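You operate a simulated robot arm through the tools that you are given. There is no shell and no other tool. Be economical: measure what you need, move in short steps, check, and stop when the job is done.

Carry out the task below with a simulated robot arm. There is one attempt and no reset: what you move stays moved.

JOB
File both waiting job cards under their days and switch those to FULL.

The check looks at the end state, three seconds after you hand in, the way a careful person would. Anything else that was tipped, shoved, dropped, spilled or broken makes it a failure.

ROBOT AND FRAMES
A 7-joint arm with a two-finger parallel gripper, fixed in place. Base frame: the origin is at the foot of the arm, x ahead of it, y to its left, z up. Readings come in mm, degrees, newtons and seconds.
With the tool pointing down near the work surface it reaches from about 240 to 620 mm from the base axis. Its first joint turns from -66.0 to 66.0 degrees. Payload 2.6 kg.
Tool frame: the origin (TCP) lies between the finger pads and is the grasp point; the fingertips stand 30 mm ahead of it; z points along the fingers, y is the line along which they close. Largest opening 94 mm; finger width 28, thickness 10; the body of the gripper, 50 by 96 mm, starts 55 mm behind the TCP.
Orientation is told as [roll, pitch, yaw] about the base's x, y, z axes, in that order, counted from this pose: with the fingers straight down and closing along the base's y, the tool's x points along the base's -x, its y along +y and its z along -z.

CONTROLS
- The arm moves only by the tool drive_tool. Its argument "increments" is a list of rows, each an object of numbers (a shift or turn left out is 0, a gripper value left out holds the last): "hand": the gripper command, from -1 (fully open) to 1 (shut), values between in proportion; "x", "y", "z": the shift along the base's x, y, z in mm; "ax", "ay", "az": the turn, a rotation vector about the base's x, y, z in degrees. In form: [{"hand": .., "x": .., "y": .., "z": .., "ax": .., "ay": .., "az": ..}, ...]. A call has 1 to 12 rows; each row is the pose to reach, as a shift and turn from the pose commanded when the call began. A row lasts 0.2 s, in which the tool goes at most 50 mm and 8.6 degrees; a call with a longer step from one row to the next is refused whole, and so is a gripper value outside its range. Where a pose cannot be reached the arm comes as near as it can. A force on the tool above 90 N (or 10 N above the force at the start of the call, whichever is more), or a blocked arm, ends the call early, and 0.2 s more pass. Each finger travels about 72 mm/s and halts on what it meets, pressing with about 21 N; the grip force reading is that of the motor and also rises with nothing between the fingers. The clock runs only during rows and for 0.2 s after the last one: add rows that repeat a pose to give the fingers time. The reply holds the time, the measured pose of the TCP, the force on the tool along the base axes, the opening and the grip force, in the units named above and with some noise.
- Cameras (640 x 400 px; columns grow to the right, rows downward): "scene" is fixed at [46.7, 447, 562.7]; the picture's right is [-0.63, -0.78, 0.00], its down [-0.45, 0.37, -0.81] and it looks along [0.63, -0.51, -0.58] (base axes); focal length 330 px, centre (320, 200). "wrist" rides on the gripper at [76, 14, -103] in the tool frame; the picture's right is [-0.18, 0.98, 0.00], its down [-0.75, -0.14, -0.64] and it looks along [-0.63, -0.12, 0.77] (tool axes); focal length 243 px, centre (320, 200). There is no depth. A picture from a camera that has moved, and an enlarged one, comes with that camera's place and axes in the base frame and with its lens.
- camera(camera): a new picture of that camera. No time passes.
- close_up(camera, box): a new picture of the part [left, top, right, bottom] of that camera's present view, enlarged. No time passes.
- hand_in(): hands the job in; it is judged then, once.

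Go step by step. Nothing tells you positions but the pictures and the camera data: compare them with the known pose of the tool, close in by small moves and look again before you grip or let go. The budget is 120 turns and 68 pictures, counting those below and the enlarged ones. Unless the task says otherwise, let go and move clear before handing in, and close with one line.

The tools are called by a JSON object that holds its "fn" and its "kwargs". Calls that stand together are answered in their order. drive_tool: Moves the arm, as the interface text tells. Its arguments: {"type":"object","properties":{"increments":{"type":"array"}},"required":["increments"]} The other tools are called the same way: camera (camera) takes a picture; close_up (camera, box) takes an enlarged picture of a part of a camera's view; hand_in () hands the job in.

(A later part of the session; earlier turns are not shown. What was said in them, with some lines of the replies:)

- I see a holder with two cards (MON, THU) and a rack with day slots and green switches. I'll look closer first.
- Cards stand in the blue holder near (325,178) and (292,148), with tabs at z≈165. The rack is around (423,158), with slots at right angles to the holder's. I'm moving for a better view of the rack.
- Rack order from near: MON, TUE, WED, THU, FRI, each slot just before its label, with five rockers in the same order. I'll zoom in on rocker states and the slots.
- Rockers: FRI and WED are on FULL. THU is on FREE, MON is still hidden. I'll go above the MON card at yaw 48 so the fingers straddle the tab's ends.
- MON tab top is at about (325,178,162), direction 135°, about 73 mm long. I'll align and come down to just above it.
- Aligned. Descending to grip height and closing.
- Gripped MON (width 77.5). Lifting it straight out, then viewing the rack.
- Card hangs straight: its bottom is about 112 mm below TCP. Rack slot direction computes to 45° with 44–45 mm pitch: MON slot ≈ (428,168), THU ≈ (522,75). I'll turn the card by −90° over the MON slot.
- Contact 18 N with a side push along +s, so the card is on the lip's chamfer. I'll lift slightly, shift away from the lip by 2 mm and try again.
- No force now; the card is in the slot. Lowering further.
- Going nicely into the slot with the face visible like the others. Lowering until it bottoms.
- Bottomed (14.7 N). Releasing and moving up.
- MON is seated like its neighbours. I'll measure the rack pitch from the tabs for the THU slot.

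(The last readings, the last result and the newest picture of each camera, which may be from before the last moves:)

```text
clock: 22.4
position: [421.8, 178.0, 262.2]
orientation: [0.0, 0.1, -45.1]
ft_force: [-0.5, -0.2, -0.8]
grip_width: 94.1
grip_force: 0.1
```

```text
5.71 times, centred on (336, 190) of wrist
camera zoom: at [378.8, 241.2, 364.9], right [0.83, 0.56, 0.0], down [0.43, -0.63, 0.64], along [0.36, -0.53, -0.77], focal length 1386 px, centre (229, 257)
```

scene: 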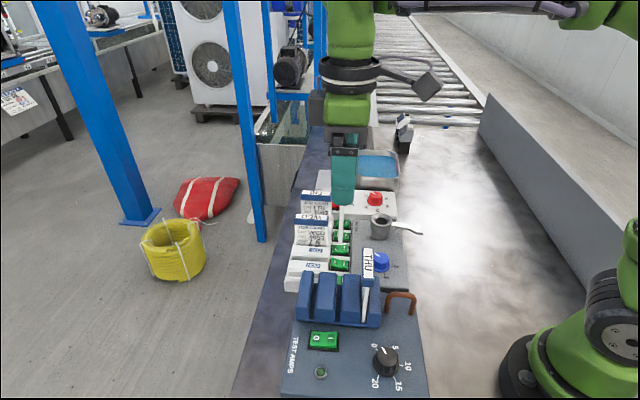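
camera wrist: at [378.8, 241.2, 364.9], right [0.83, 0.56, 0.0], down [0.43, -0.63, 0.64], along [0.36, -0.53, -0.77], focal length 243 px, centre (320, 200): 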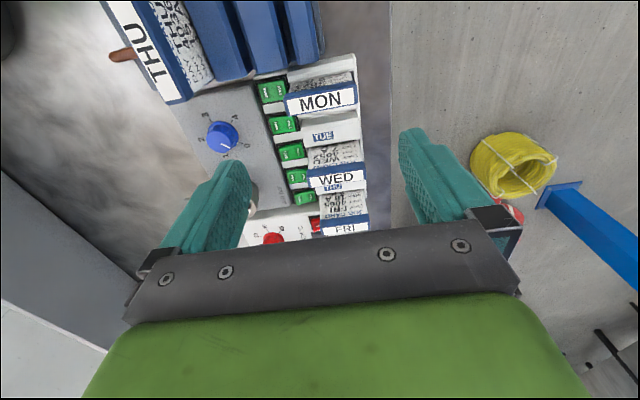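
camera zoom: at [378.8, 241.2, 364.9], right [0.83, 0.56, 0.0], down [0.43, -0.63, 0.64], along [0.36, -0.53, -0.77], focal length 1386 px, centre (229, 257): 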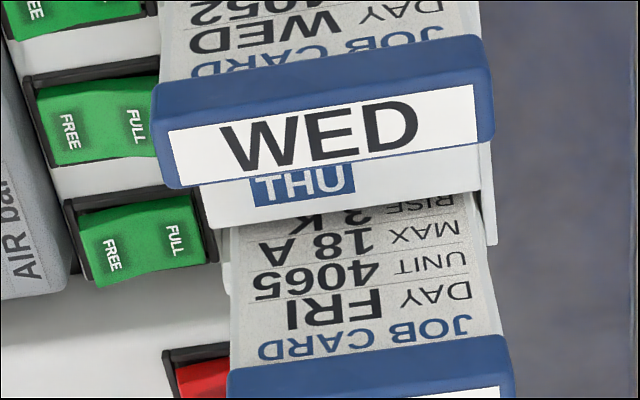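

Pitch ≈45.3 mm, so the THU slot is near (519,81). Now going over the THU card, yaw back to +45.

{"fn": "drive_tool", "kwargs": {"increments": [{"x": -12, "az": 8.2}, {"x": -24, "az": 16.4}, {"x": -36, "az": 24.6}, {"x": -48, "y": -5, "az": 32.8}, {"x": -60, "y": -10, "az": 41}, {"x": -72, "y": -15, "az": 49.2}, {"x": -84, "y": -20, "az": 57.4}, {"x": -96, "y": -25, "az": 65.6}, {"x": -108, "y": -29, "az": 73.8}, {"x": -120, "y": -29, "az": 82}, {"x": -130, "y": -29, "az": 90}, {"x": -130, "y": -29, "az": 90}]}}

{"fn": "close_up", "kwargs": {"camera": "wrist", "box": [220, 50, 420, 175]}}

```text
clock: 25.0
position: [293.3, 148.4, 260.3]
orientation: [-0.1, 0.0, 45.2]
ft_force: [0.8, 0.0, -0.4]
grip_width: 94.3
grip_force: 0.0
```

```text
3.20 times, centred on (320, 112) of wrist
camera zoom: at [229.6, 104.9, 362.0], right [-0.57, 0.82, 0.0], down [0.63, 0.43, 0.64], along [0.53, 0.36, -0.77], focal length 776 px, centre (320, 480)
```

zoom: 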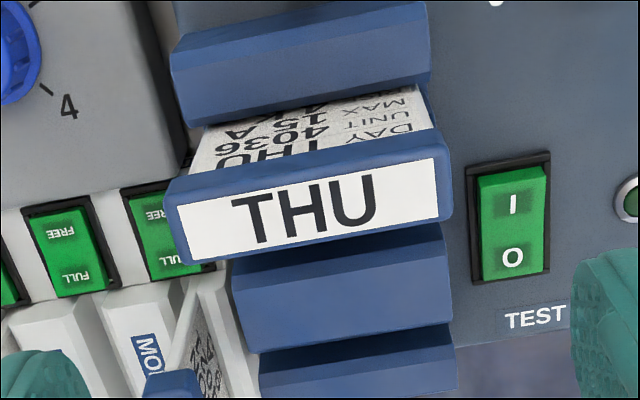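

{"fn": "drive_tool", "kwargs": {"increments": [{"x": 1.6, "y": -2.4, "z": -25}, {"x": 1.6, "y": -2.4, "z": -50}, {"x": 1.6, "y": -2.4, "z": -75}, {"x": 1.6, "y": -2.4, "z": -100}, {"x": 1.6, "y": -2.4, "z": -100}, {"x": 1.6, "y": -2.4, "z": -100, "hand": 0}, {"x": 1.6, "y": -2.4, "z": -100, "hand": 1}, {"x": 1.6, "y": -2.4, "z": -100, "hand": 1}, {"x": 1.6, "y": -2.4, "z": -100, "hand": 1}]}}

{"fn": "camera", "kwargs": {"camera": "wrist"}}

```text
clock: 27.0
position: [294.4, 145.0, 159.1]
orientation: [0.0, 0.0, 45.0]
ft_force: [0.8, -0.2, 0.2]
grip_width: 78.0
grip_force: 20.7
```

```text
16 pictures are left
camera wrist: at [230.7, 102.2, 261.9], right [-0.56, 0.83, 0.0], down [0.63, 0.43, 0.64], along [0.53, 0.36, -0.77], focal length 243 px, centre (320, 200)
```

wrist: 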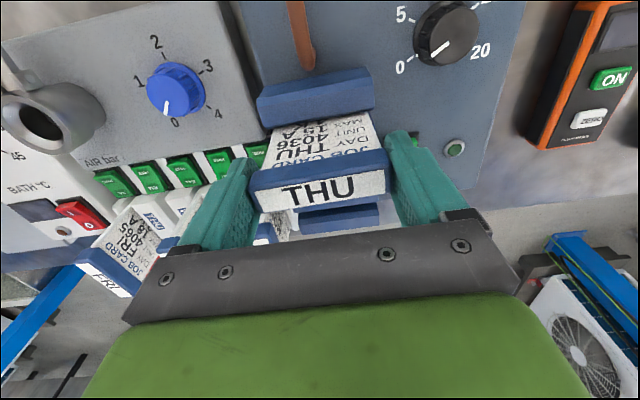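

Gripped THU at the same relation. Lift, then carry over the THU slot with −90° turn.

{"fn": "drive_tool", "kwargs": {"increments": [{"z": 15, "hand": 1}, {"z": 50}, {"z": 95}, {"z": 140}, {"z": 180}, {"z": 180}]}}

{"fn": "drive_tool", "kwargs": {"increments": [{"x": 20, "y": -5, "az": -8.2}, {"x": 40, "y": -11, "az": -16.4}, {"x": 60, "y": -17, "az": -24.6}, {"x": 80, "y": -23, "az": -32.8}, {"x": 100, "y": -29, "az": -41}, {"x": 120, "y": -35, "az": -49.2}, {"x": 140, "y": -41, "az": -57.4}, {"x": 160, "y": -47, "az": -65.6}, {"x": 180, "y": -53, "az": -73.8}, {"x": 203, "y": -59, "az": -82}, {"x": 224.6, "y": -64.8, "az": -90}, {"x": 224.6, "y": -64.8, "az": -90}]}}

{"fn": "drive_tool", "kwargs": {"increments": [{"z": -40}, {"z": -80}, {"z": -100}, {"z": -100}]}}

{"fn": "close_up", "kwargs": {"camera": "wrist", "box": [230, 60, 390, 160]}}

{"fn": "close_up", "kwargs": {"camera": "scene", "box": [280, 150, 376, 240]}}

```text
clock: 28.4
position: [292.7, 145.2, 336.5]
orientation: [0.0, 0.1, 45.0]
ft_force: [-0.4, -0.3, 0.0]
grip_width: 77.7
grip_force: 20.6
```

```text
clock: 31.0
position: [520.2, 79.5, 338.8]
orientation: [0.0, 0.0, -45.1]
ft_force: [-0.8, 0.4, -0.8]
grip_width: 77.6
grip_force: 20.4
```

```text
clock: 32.0
position: [517.7, 80.0, 238.8]
orientation: [0.0, 0.0, -44.9]
ft_force: [-0.1, -0.6, 0.0]
grip_width: 77.2
grip_force: 20.7
```

```text
4.00 times, centred on (310, 110) of wrist
camera zoom: at [474.5, 144.3, 341.1], right [0.83, 0.56, 0.0], down [0.43, -0.63, 0.64], along [0.36, -0.53, -0.77], focal length 970 px, centre (360, 560)
```

zoom: 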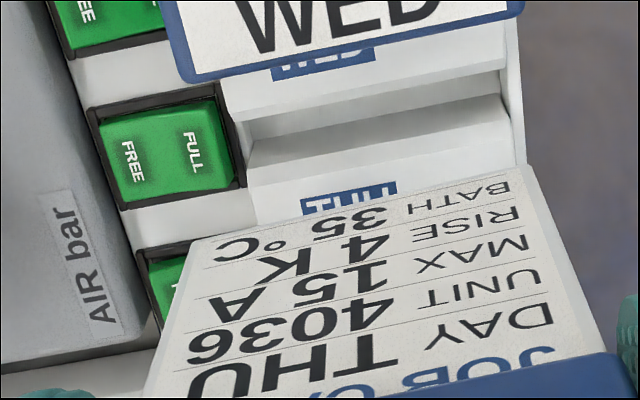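

```text
4.44 times, centred on (328, 195) of scene
camera zoom: at [46.7, 447.0, 562.7], right [-0.63, -0.78, 0.0], down [-0.45, 0.37, -0.81], along [0.63, -0.51, -0.58], focal length 1468 px, centre (284, 222)
```

zoom: 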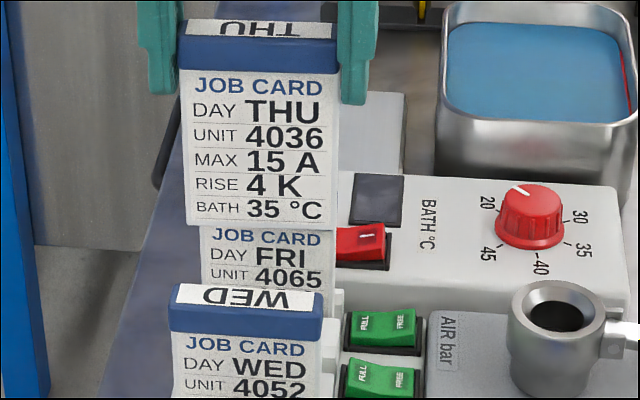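

{"fn": "drive_tool", "kwargs": {"increments": [{"x": 1.4, "y": -1.8, "z": -20}, {"x": 1.4, "y": -1.8, "z": -45}, {"x": 1.4, "y": -1.8, "z": -70}, {"x": 1.4, "y": -1.8, "z": -70}]}}

{"fn": "close_up", "kwargs": {"camera": "wrist", "box": [250, 60, 390, 147]}}

```text
clock: 33.0
position: [521.0, 79.2, 169.0]
orientation: [0.0, 0.1, -44.9]
ft_force: [0.3, 0.3, -1.2]
grip_width: 77.3
grip_force: 21.0
```

```text
4.57 times, centred on (320, 104) of wrist
camera zoom: at [477.8, 144.1, 272.0], right [0.83, 0.56, 0.0], down [0.43, -0.63, 0.64], along [0.36, -0.53, -0.77], focal length 1109 px, centre (320, 641)
```

zoom: 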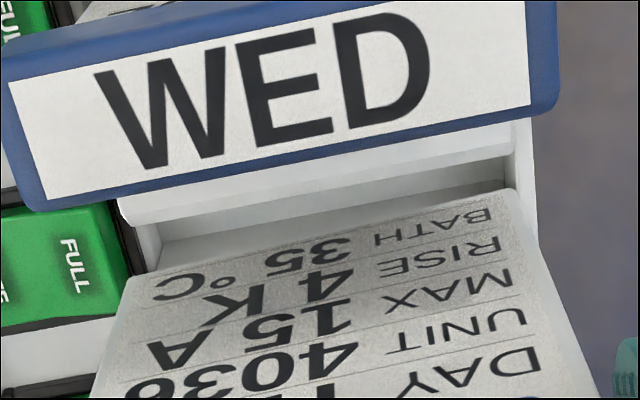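

The view matches the MON geometry at its successful alignment. Lowering.

{"fn": "drive_tool", "kwargs": {"increments": [{"z": -5}, {"z": -10}, {"z": -15}, {"z": -20}, {"z": -25}, {"z": -25}]}}

```text
clock: 34.4
position: [521.9, 77.1, 143.9]
orientation: [0.0, -0.1, -45.1]
ft_force: [0.3, -0.6, 1.7]
grip_width: 77.1
grip_force: 21.0
```

{"fn": "drive_tool", "kwargs": {"increments": [{"z": -4}, {"z": -8}, {"z": -12}, {"z": -12}]}}

{"fn": "close_up", "kwargs": {"camera": "wrist", "box": [240, 50, 400, 150]}}

```text
clock: 35.4
position: [521.6, 79.2, 131.1]
orientation: [-0.1, 0.1, -45.1]
ft_force: [3.0, -4.9, 0.2]
grip_width: 77.5
grip_force: 20.9
```

```text
4.00 times, centred on (320, 100) of wrist
camera zoom: at [478.2, 143.3, 233.7], right [0.83, 0.56, 0.0], down [0.43, -0.63, 0.64], along [0.36, -0.53, -0.77], focal length 970 px, centre (320, 600)
```

zoom: 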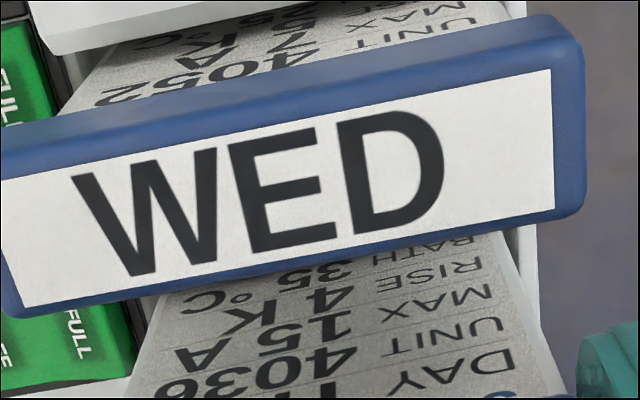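

In the slot, with a slight side push along +s. I'll relieve it by 1 mm and go on.

{"fn": "drive_tool", "kwargs": {"increments": [{"x": 0.8, "y": -0.8}, {"x": 0.8, "y": -0.8, "z": -5}, {"x": 0.8, "y": -0.8, "z": -10}, {"x": 0.8, "y": -0.8, "z": -16}, {"x": 0.8, "y": -0.8, "z": -16}]}}

```text
clock: 36.6
position: [519.9, 77.2, 115.8]
orientation: [0.0, 0.1, -45.0]
ft_force: [-0.4, 0.7, 0.5]
grip_width: 77.4
grip_force: 20.9
```

{"fn": "drive_tool", "kwargs": {"increments": [{"z": -2}, {"z": -4}, {"z": -6.5}, {"z": -6.5}]}}

{"fn": "close_up", "kwargs": {"camera": "scene", "box": [280, 150, 390, 270]}}

```text
clock: 37.6
position: [523.0, 78.3, 111.4]
orientation: [0.2, -0.1, -44.9]
ft_force: [-1.7, 1.2, 17.3]
grip_width: 77.2
grip_force: 21.4
```

```text
3.33 times, centred on (335, 210) of scene
camera zoom: at [46.5, 447.0, 562.7], right [-0.63, -0.78, 0.0], down [-0.45, 0.37, -0.81], along [0.63, -0.51, -0.58], focal length 1101 px, centre (270, 167)
```

zoom: 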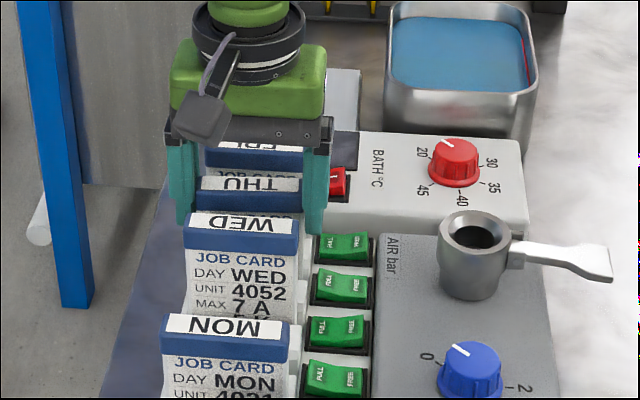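

THU is bottomed like the others. Releasing and rising.

{"fn": "drive_tool", "kwargs": {"increments": [{"z": 1, "hand": 1}, {"z": 1, "hand": 0.0}, {"z": 1, "hand": -1}, {"z": 1, "hand": -1}, {"z": 1, "hand": -1}, {"z": 30}, {"z": 70}, {"z": 110}, {"z": 110}]}}

{"fn": "close_up", "kwargs": {"camera": "wrist", "box": [230, 70, 390, 170]}}

```text
clock: 39.6
position: [521.3, 75.9, 221.2]
orientation: [0.0, 0.1, -45.0]
ft_force: [-0.4, -0.5, -0.5]
grip_width: 93.9
grip_force: 0.0
```

```text
4.00 times, centred on (310, 120) of wrist
camera zoom: at [478.0, 140.8, 323.1], right [0.83, 0.56, 0.0], down [0.43, -0.63, 0.64], along [0.36, -0.53, -0.77], focal length 970 px, centre (360, 520)
```

zoom: 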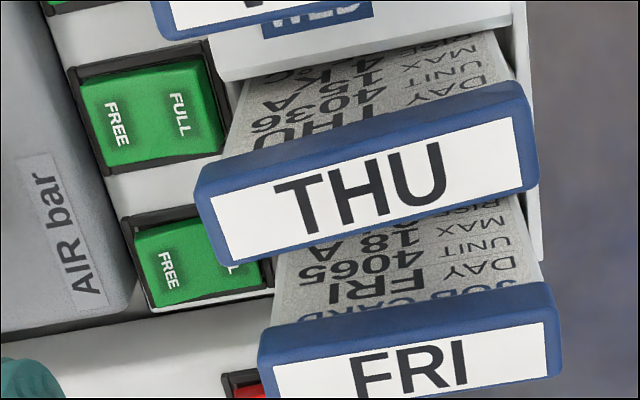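

{"fn": "close_up", "kwargs": {"camera": "scene", "box": [280, 170, 370, 270]}}

```text
4.00 times, centred on (325, 220) of scene
camera zoom: at [46.7, 447.0, 562.7], right [-0.63, -0.78, 0.0], down [-0.45, 0.37, -0.81], along [0.63, -0.51, -0.58], focal length 1322 px, centre (300, 120)
```

zoom: 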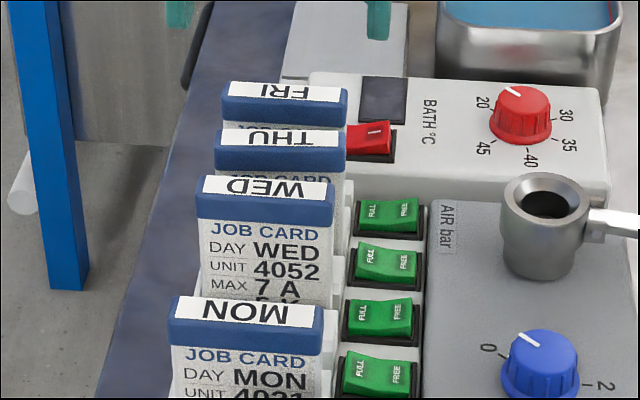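

Both cards are filed. Now closing the fingers and going above the FULL half of the THU rocker, about (480,39).

{"fn": "drive_tool", "kwargs": {"increments": [{"x": -20, "y": -20, "hand": 1}, {"x": -40.9, "y": -39.3, "hand": 1}, {"x": -40.9, "y": -39.3, "z": -30}, {"x": -40.9, "y": -39.3, "z": -70}, {"x": -40.9, "y": -39.3, "z": -110}, {"x": -40.9, "y": -39.3, "z": -130}, {"x": -40.9, "y": -39.3, "z": -130}]}}

{"fn": "close_up", "kwargs": {"camera": "wrist", "box": [220, 70, 420, 220]}}

{"fn": "close_up", "kwargs": {"camera": "scene", "box": [290, 160, 390, 260]}}

```text
clock: 41.2
position: [480.6, 37.5, 94.6]
orientation: [0.0, 0.0, -44.9]
ft_force: [0.6, 0.8, -0.1]
grip_width: 0.2
grip_force: 21.1
```

```text
2.67 times, centred on (320, 145) of wrist
camera zoom: at [436.2, 102.8, 196.1], right [0.83, 0.56, 0.0], down [0.43, -0.63, 0.64], along [0.36, -0.53, -0.77], focal length 647 px, centre (320, 347)
```

zoom: 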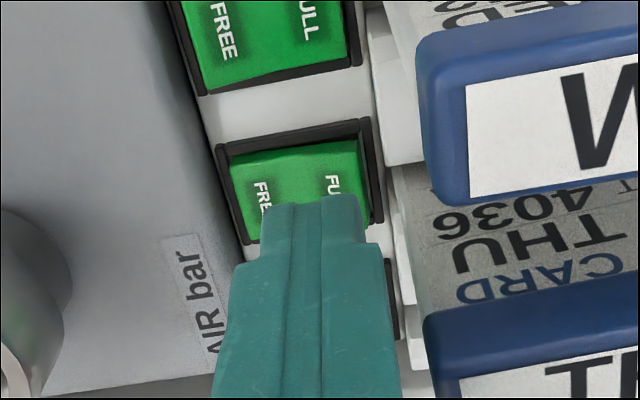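

```text
4.00 times, centred on (340, 210) of scene
camera zoom: at [46.7, 447.0, 562.7], right [-0.63, -0.78, 0.0], down [-0.45, 0.37, -0.81], along [0.63, -0.51, -0.58], focal length 1322 px, centre (240, 160)
```

zoom: 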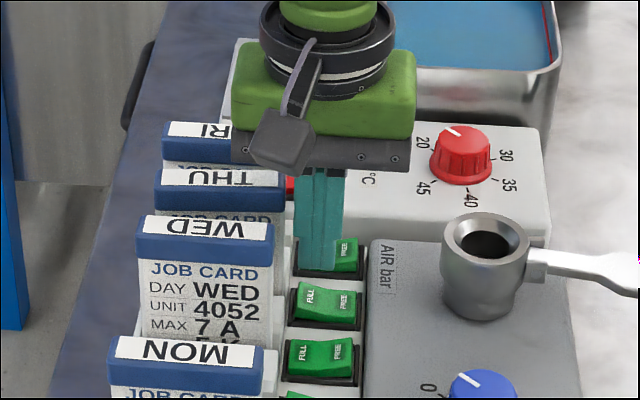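

The closed tip lines up with the rocker in s and is a bit toward the pivot. I'll shift 1.5 mm toward the FULL end and come down gently.

{"fn": "drive_tool", "kwargs": {"increments": [{"x": 1.1, "y": 1.1, "z": -8}, {"x": 1.1, "y": 1.1, "z": -14}, {"x": 1.1, "y": 1.1, "z": -18}, {"x": 1.1, "y": 1.1, "z": -21}, {"x": 1.1, "y": 1.1, "z": -21}]}}

```text
clock: 42.4
position: [480.5, 40.0, 69.6]
orientation: [-0.1, 0.0, -45.0]
ft_force: [-0.2, -0.1, 0.0]
grip_width: 0.3
grip_force: 20.7
```

{"fn": "drive_tool", "kwargs": {"increments": [{"z": -1}, {"z": -2}, {"z": -3}, {"z": -4}, {"z": -4}]}}

```text
clock: 43.6
position: [480.6, 39.8, 65.4]
orientation: [-0.1, 0.1, -45.1]
ft_force: [-0.6, 0.3, 0.3]
grip_width: 0.1
grip_force: 20.5
```

{"fn": "drive_tool", "kwargs": {"increments": [{"z": -1}, {"z": -2}, {"z": -3}, {"z": -3}]}}

{"fn": "close_up", "kwargs": {"camera": "wrist", "box": [220, 70, 420, 220]}}

```text
clock: 44.6
position: [480.4, 39.6, 62.1]
orientation: [0.2, 0.0, -45.1]
ft_force: [0.0, 1.7, 2.5]
grip_width: 0.0
grip_force: 20.8
```

```text
2.67 times, centred on (320, 145) of wrist
camera zoom: at [437.5, 103.8, 164.6], right [0.83, 0.56, 0.0], down [0.43, -0.63, 0.64], along [0.36, -0.53, -0.77], focal length 647 px, centre (320, 347)
```

zoom: 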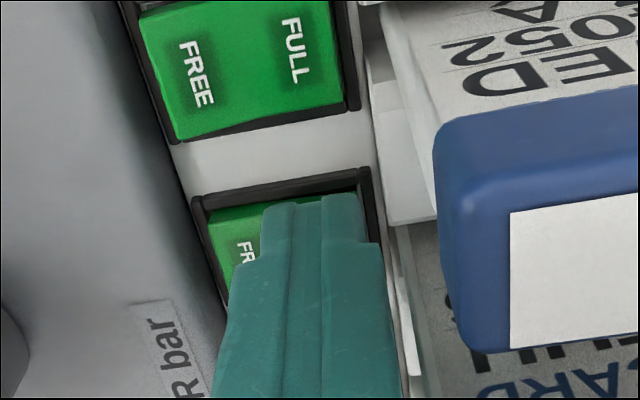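

Light contact on the FULL half. Pressing on.

{"fn": "drive_tool", "kwargs": {"increments": [{"z": -1}, {"z": -2}, {"z": -3}, {"z": -3}]}}

```text
clock: 45.6
position: [483.2, 38.9, 60.4]
orientation: [0.1, -0.1, -45.1]
ft_force: [-4.5, -0.6, 21.1]
grip_width: 0.0
grip_force: 20.9
```

{"fn": "drive_tool", "kwargs": {"increments": [{"z": 20}, {"z": 60}, {"z": 100}, {"x": -25, "y": -10, "z": 130}, {"x": -25, "y": -10, "z": 130}]}}

{"fn": "close_up", "kwargs": {"camera": "scene", "box": [318, 205, 366, 245]}}

```text
clock: 46.8
position: [458.7, 25.1, 187.9]
orientation: [0.0, 0.0, -45.0]
ft_force: [-0.1, -0.2, 0.6]
grip_width: 0.0
grip_force: 20.9
```

```text
10.00 times, centred on (342, 225) of scene
camera zoom: at [46.6, 447.0, 562.7], right [-0.63, -0.78, 0.0], down [-0.45, 0.37, -0.81], along [0.63, -0.51, -0.58], focal length 3304 px, centre (100, -50)
```

zoom: 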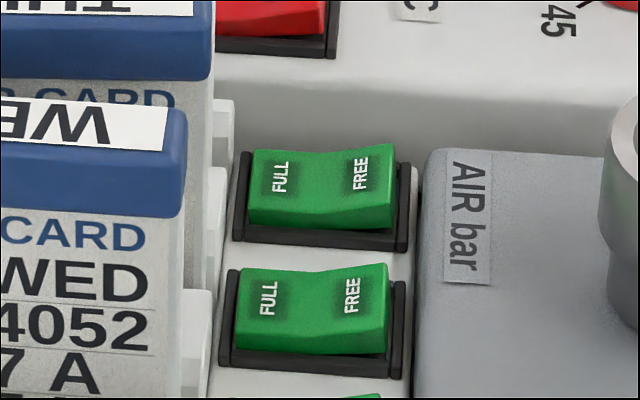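

THU is on FULL now. Moving above the MON rocker's FULL half, about (383,138).

{"fn": "drive_tool", "kwargs": {"increments": [{"x": -20, "y": 30}, {"x": -40, "y": 60}, {"x": -60, "y": 90}, {"x": -72.9, "y": 107.9}, {"x": -72.9, "y": 107.9, "z": -35}, {"x": -72.9, "y": 107.9, "z": -70}, {"x": -72.9, "y": 107.9, "z": -98}, {"x": -72.9, "y": 107.9, "z": -98}]}}

{"fn": "close_up", "kwargs": {"camera": "wrist", "box": [220, 70, 420, 220]}}

```text
clock: 48.6
position: [384.4, 135.2, 90.3]
orientation: [0.0, -0.1, -45.0]
ft_force: [-1.2, -0.6, 0.1]
grip_width: 0.0
grip_force: 21.3
```

```text
2.67 times, centred on (320, 145) of wrist
camera zoom: at [339.8, 200.1, 192.9], right [0.83, 0.56, 0.0], down [0.43, -0.63, 0.64], along [0.36, -0.53, -0.77], focal length 647 px, centre (320, 347)
```

zoom: 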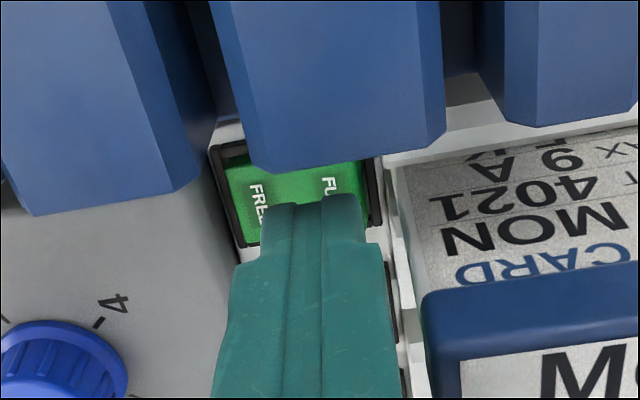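

Same relation as at THU, and clear of the holder. Descending and pressing.

{"fn": "drive_tool", "kwargs": {"increments": [{"z": -8}, {"z": -16}, {"z": -22}, {"z": -26}, {"z": -26}]}}

```text
clock: 49.8
position: [383.1, 138.4, 64.6]
orientation: [0.0, 0.0, -45.0]
ft_force: [0.4, -1.0, -0.3]
grip_width: 0.0
grip_force: 21.0
```

{"fn": "drive_tool", "kwargs": {"increments": [{"z": -1}, {"z": -2}, {"z": -3}, {"z": -4}, {"z": -5}, {"z": -5}]}}

```text
clock: 51.2
position: [384.5, 136.3, 60.8]
orientation: [0.1, 0.0, -45.0]
ft_force: [-0.5, 1.3, 5.9]
grip_width: 0.0
grip_force: 21.3
```

{"fn": "drive_tool", "kwargs": {"increments": [{"z": -1}, {"z": -2}, {"z": -2.5}, {"z": -2.5}]}}

```text
clock: 52.2
position: [385.0, 135.8, 60.3]
orientation: [0.4, -0.2, -45.1]
ft_force: [-3.9, -8.5, 41.3]
grip_width: 0.1
grip_force: 21.0
```

Firm stop. Lifting clear and checking.

{"fn": "drive_tool", "kwargs": {"increments": [{"z": 20}, {"z": 60}, {"z": 105}, {"z": 150}, {"x": 20, "y": 25, "z": 190}, {"x": 30, "y": 45, "z": 195}, {"x": 30, "y": 45, "z": 195}]}}

{"fn": "close_up", "kwargs": {"camera": "wrist", "box": [230, 60, 390, 160]}}

```text
refused: row 5 steps farther than a row can; nothing moved
```

```text
4.00 times, centred on (310, 110) of wrist
camera zoom: at [341.4, 201.5, 162.3], right [0.83, 0.56, 0.01], down [0.43, -0.63, 0.64], along [0.37, -0.53, -0.77], focal length 970 px, centre (360, 560)
```

zoom: 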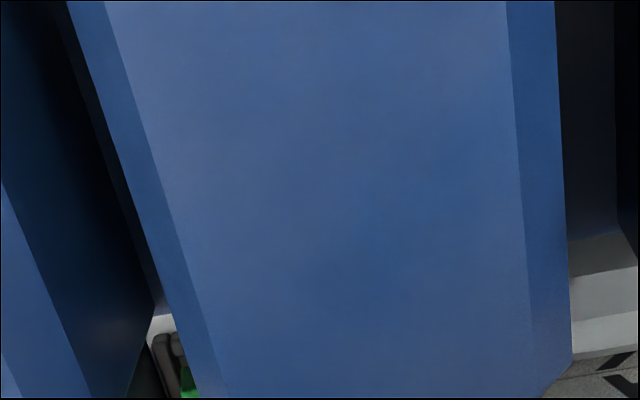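

{"fn": "drive_tool", "kwargs": {"increments": [{"z": 20}, {"z": 60}, {"z": 105}, {"z": 150}, {"x": 15, "y": 15, "z": 180}, {"x": 30, "y": 40, "z": 195}, {"x": 30, "y": 40, "z": 195}]}}

{"fn": "close_up", "kwargs": {"camera": "wrist", "box": [230, 70, 390, 170]}}

```text
clock: 53.8
position: [415.1, 178.1, 251.7]
orientation: [0.0, 0.0, -44.9]
ft_force: [0.4, -0.2, 0.2]
grip_width: 0.1
grip_force: 20.7
```

```text
4.00 times, centred on (310, 120) of wrist
camera zoom: at [372.0, 242.3, 353.9], right [0.83, 0.56, 0.0], down [0.43, -0.63, 0.64], along [0.36, -0.53, -0.77], focal length 970 px, centre (360, 520)
```

zoom: 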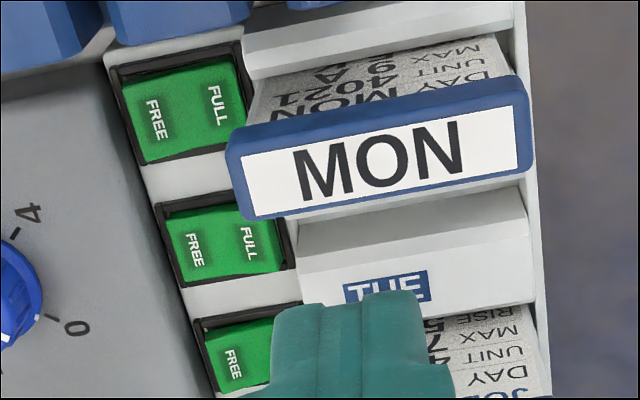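

{"fn": "close_up", "kwargs": {"camera": "wrist", "box": [252, 78, 308, 148]}}

```text
5.71 times, centred on (280, 113) of wrist
camera zoom: at [372.0, 242.3, 353.9], right [0.83, 0.56, 0.0], down [0.43, -0.63, 0.64], along [0.36, -0.53, -0.77], focal length 1386 px, centre (549, 697)
```

zoom: 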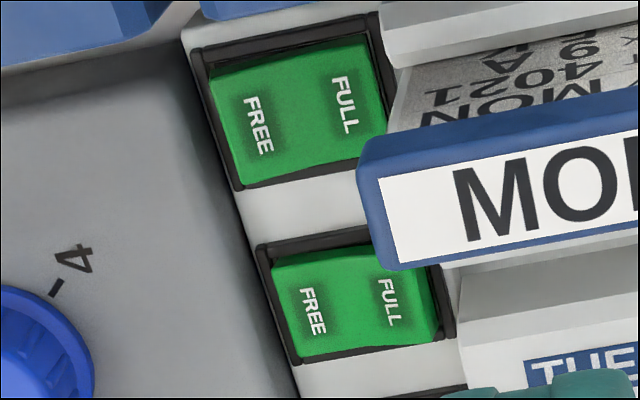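

{"fn": "close_up", "kwargs": {"camera": "wrist", "box": [258, 80, 302, 110]}}

```text
13.33 times, centred on (280, 95) of wrist
camera zoom: at [372.0, 242.3, 353.9], right [0.83, 0.56, 0.0], down [0.43, -0.63, 0.64], along [0.36, -0.53, -0.77], focal length 3235 px, centre (853, 1600)
```

zoom: 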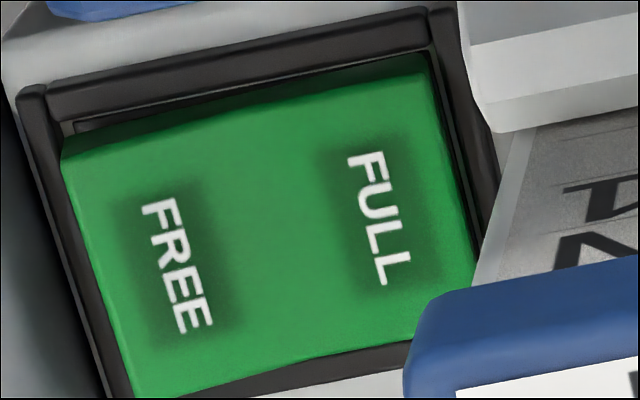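

The MON rocker's FREE end is now raised and its FULL end sits down in the bezel. Both cards are filed, THU is also on FULL, and the arm is clear, so I'm handing in.

{"fn": "hand_in", "kwargs": {}}

```text
The job is handed in.
```

I filed the MON and THU job cards in their slots and switched both days to FULL. I confirmed THU from the scene camera and MON from a close-up of its rocker; THU's card sits turned a few degrees in its slot.
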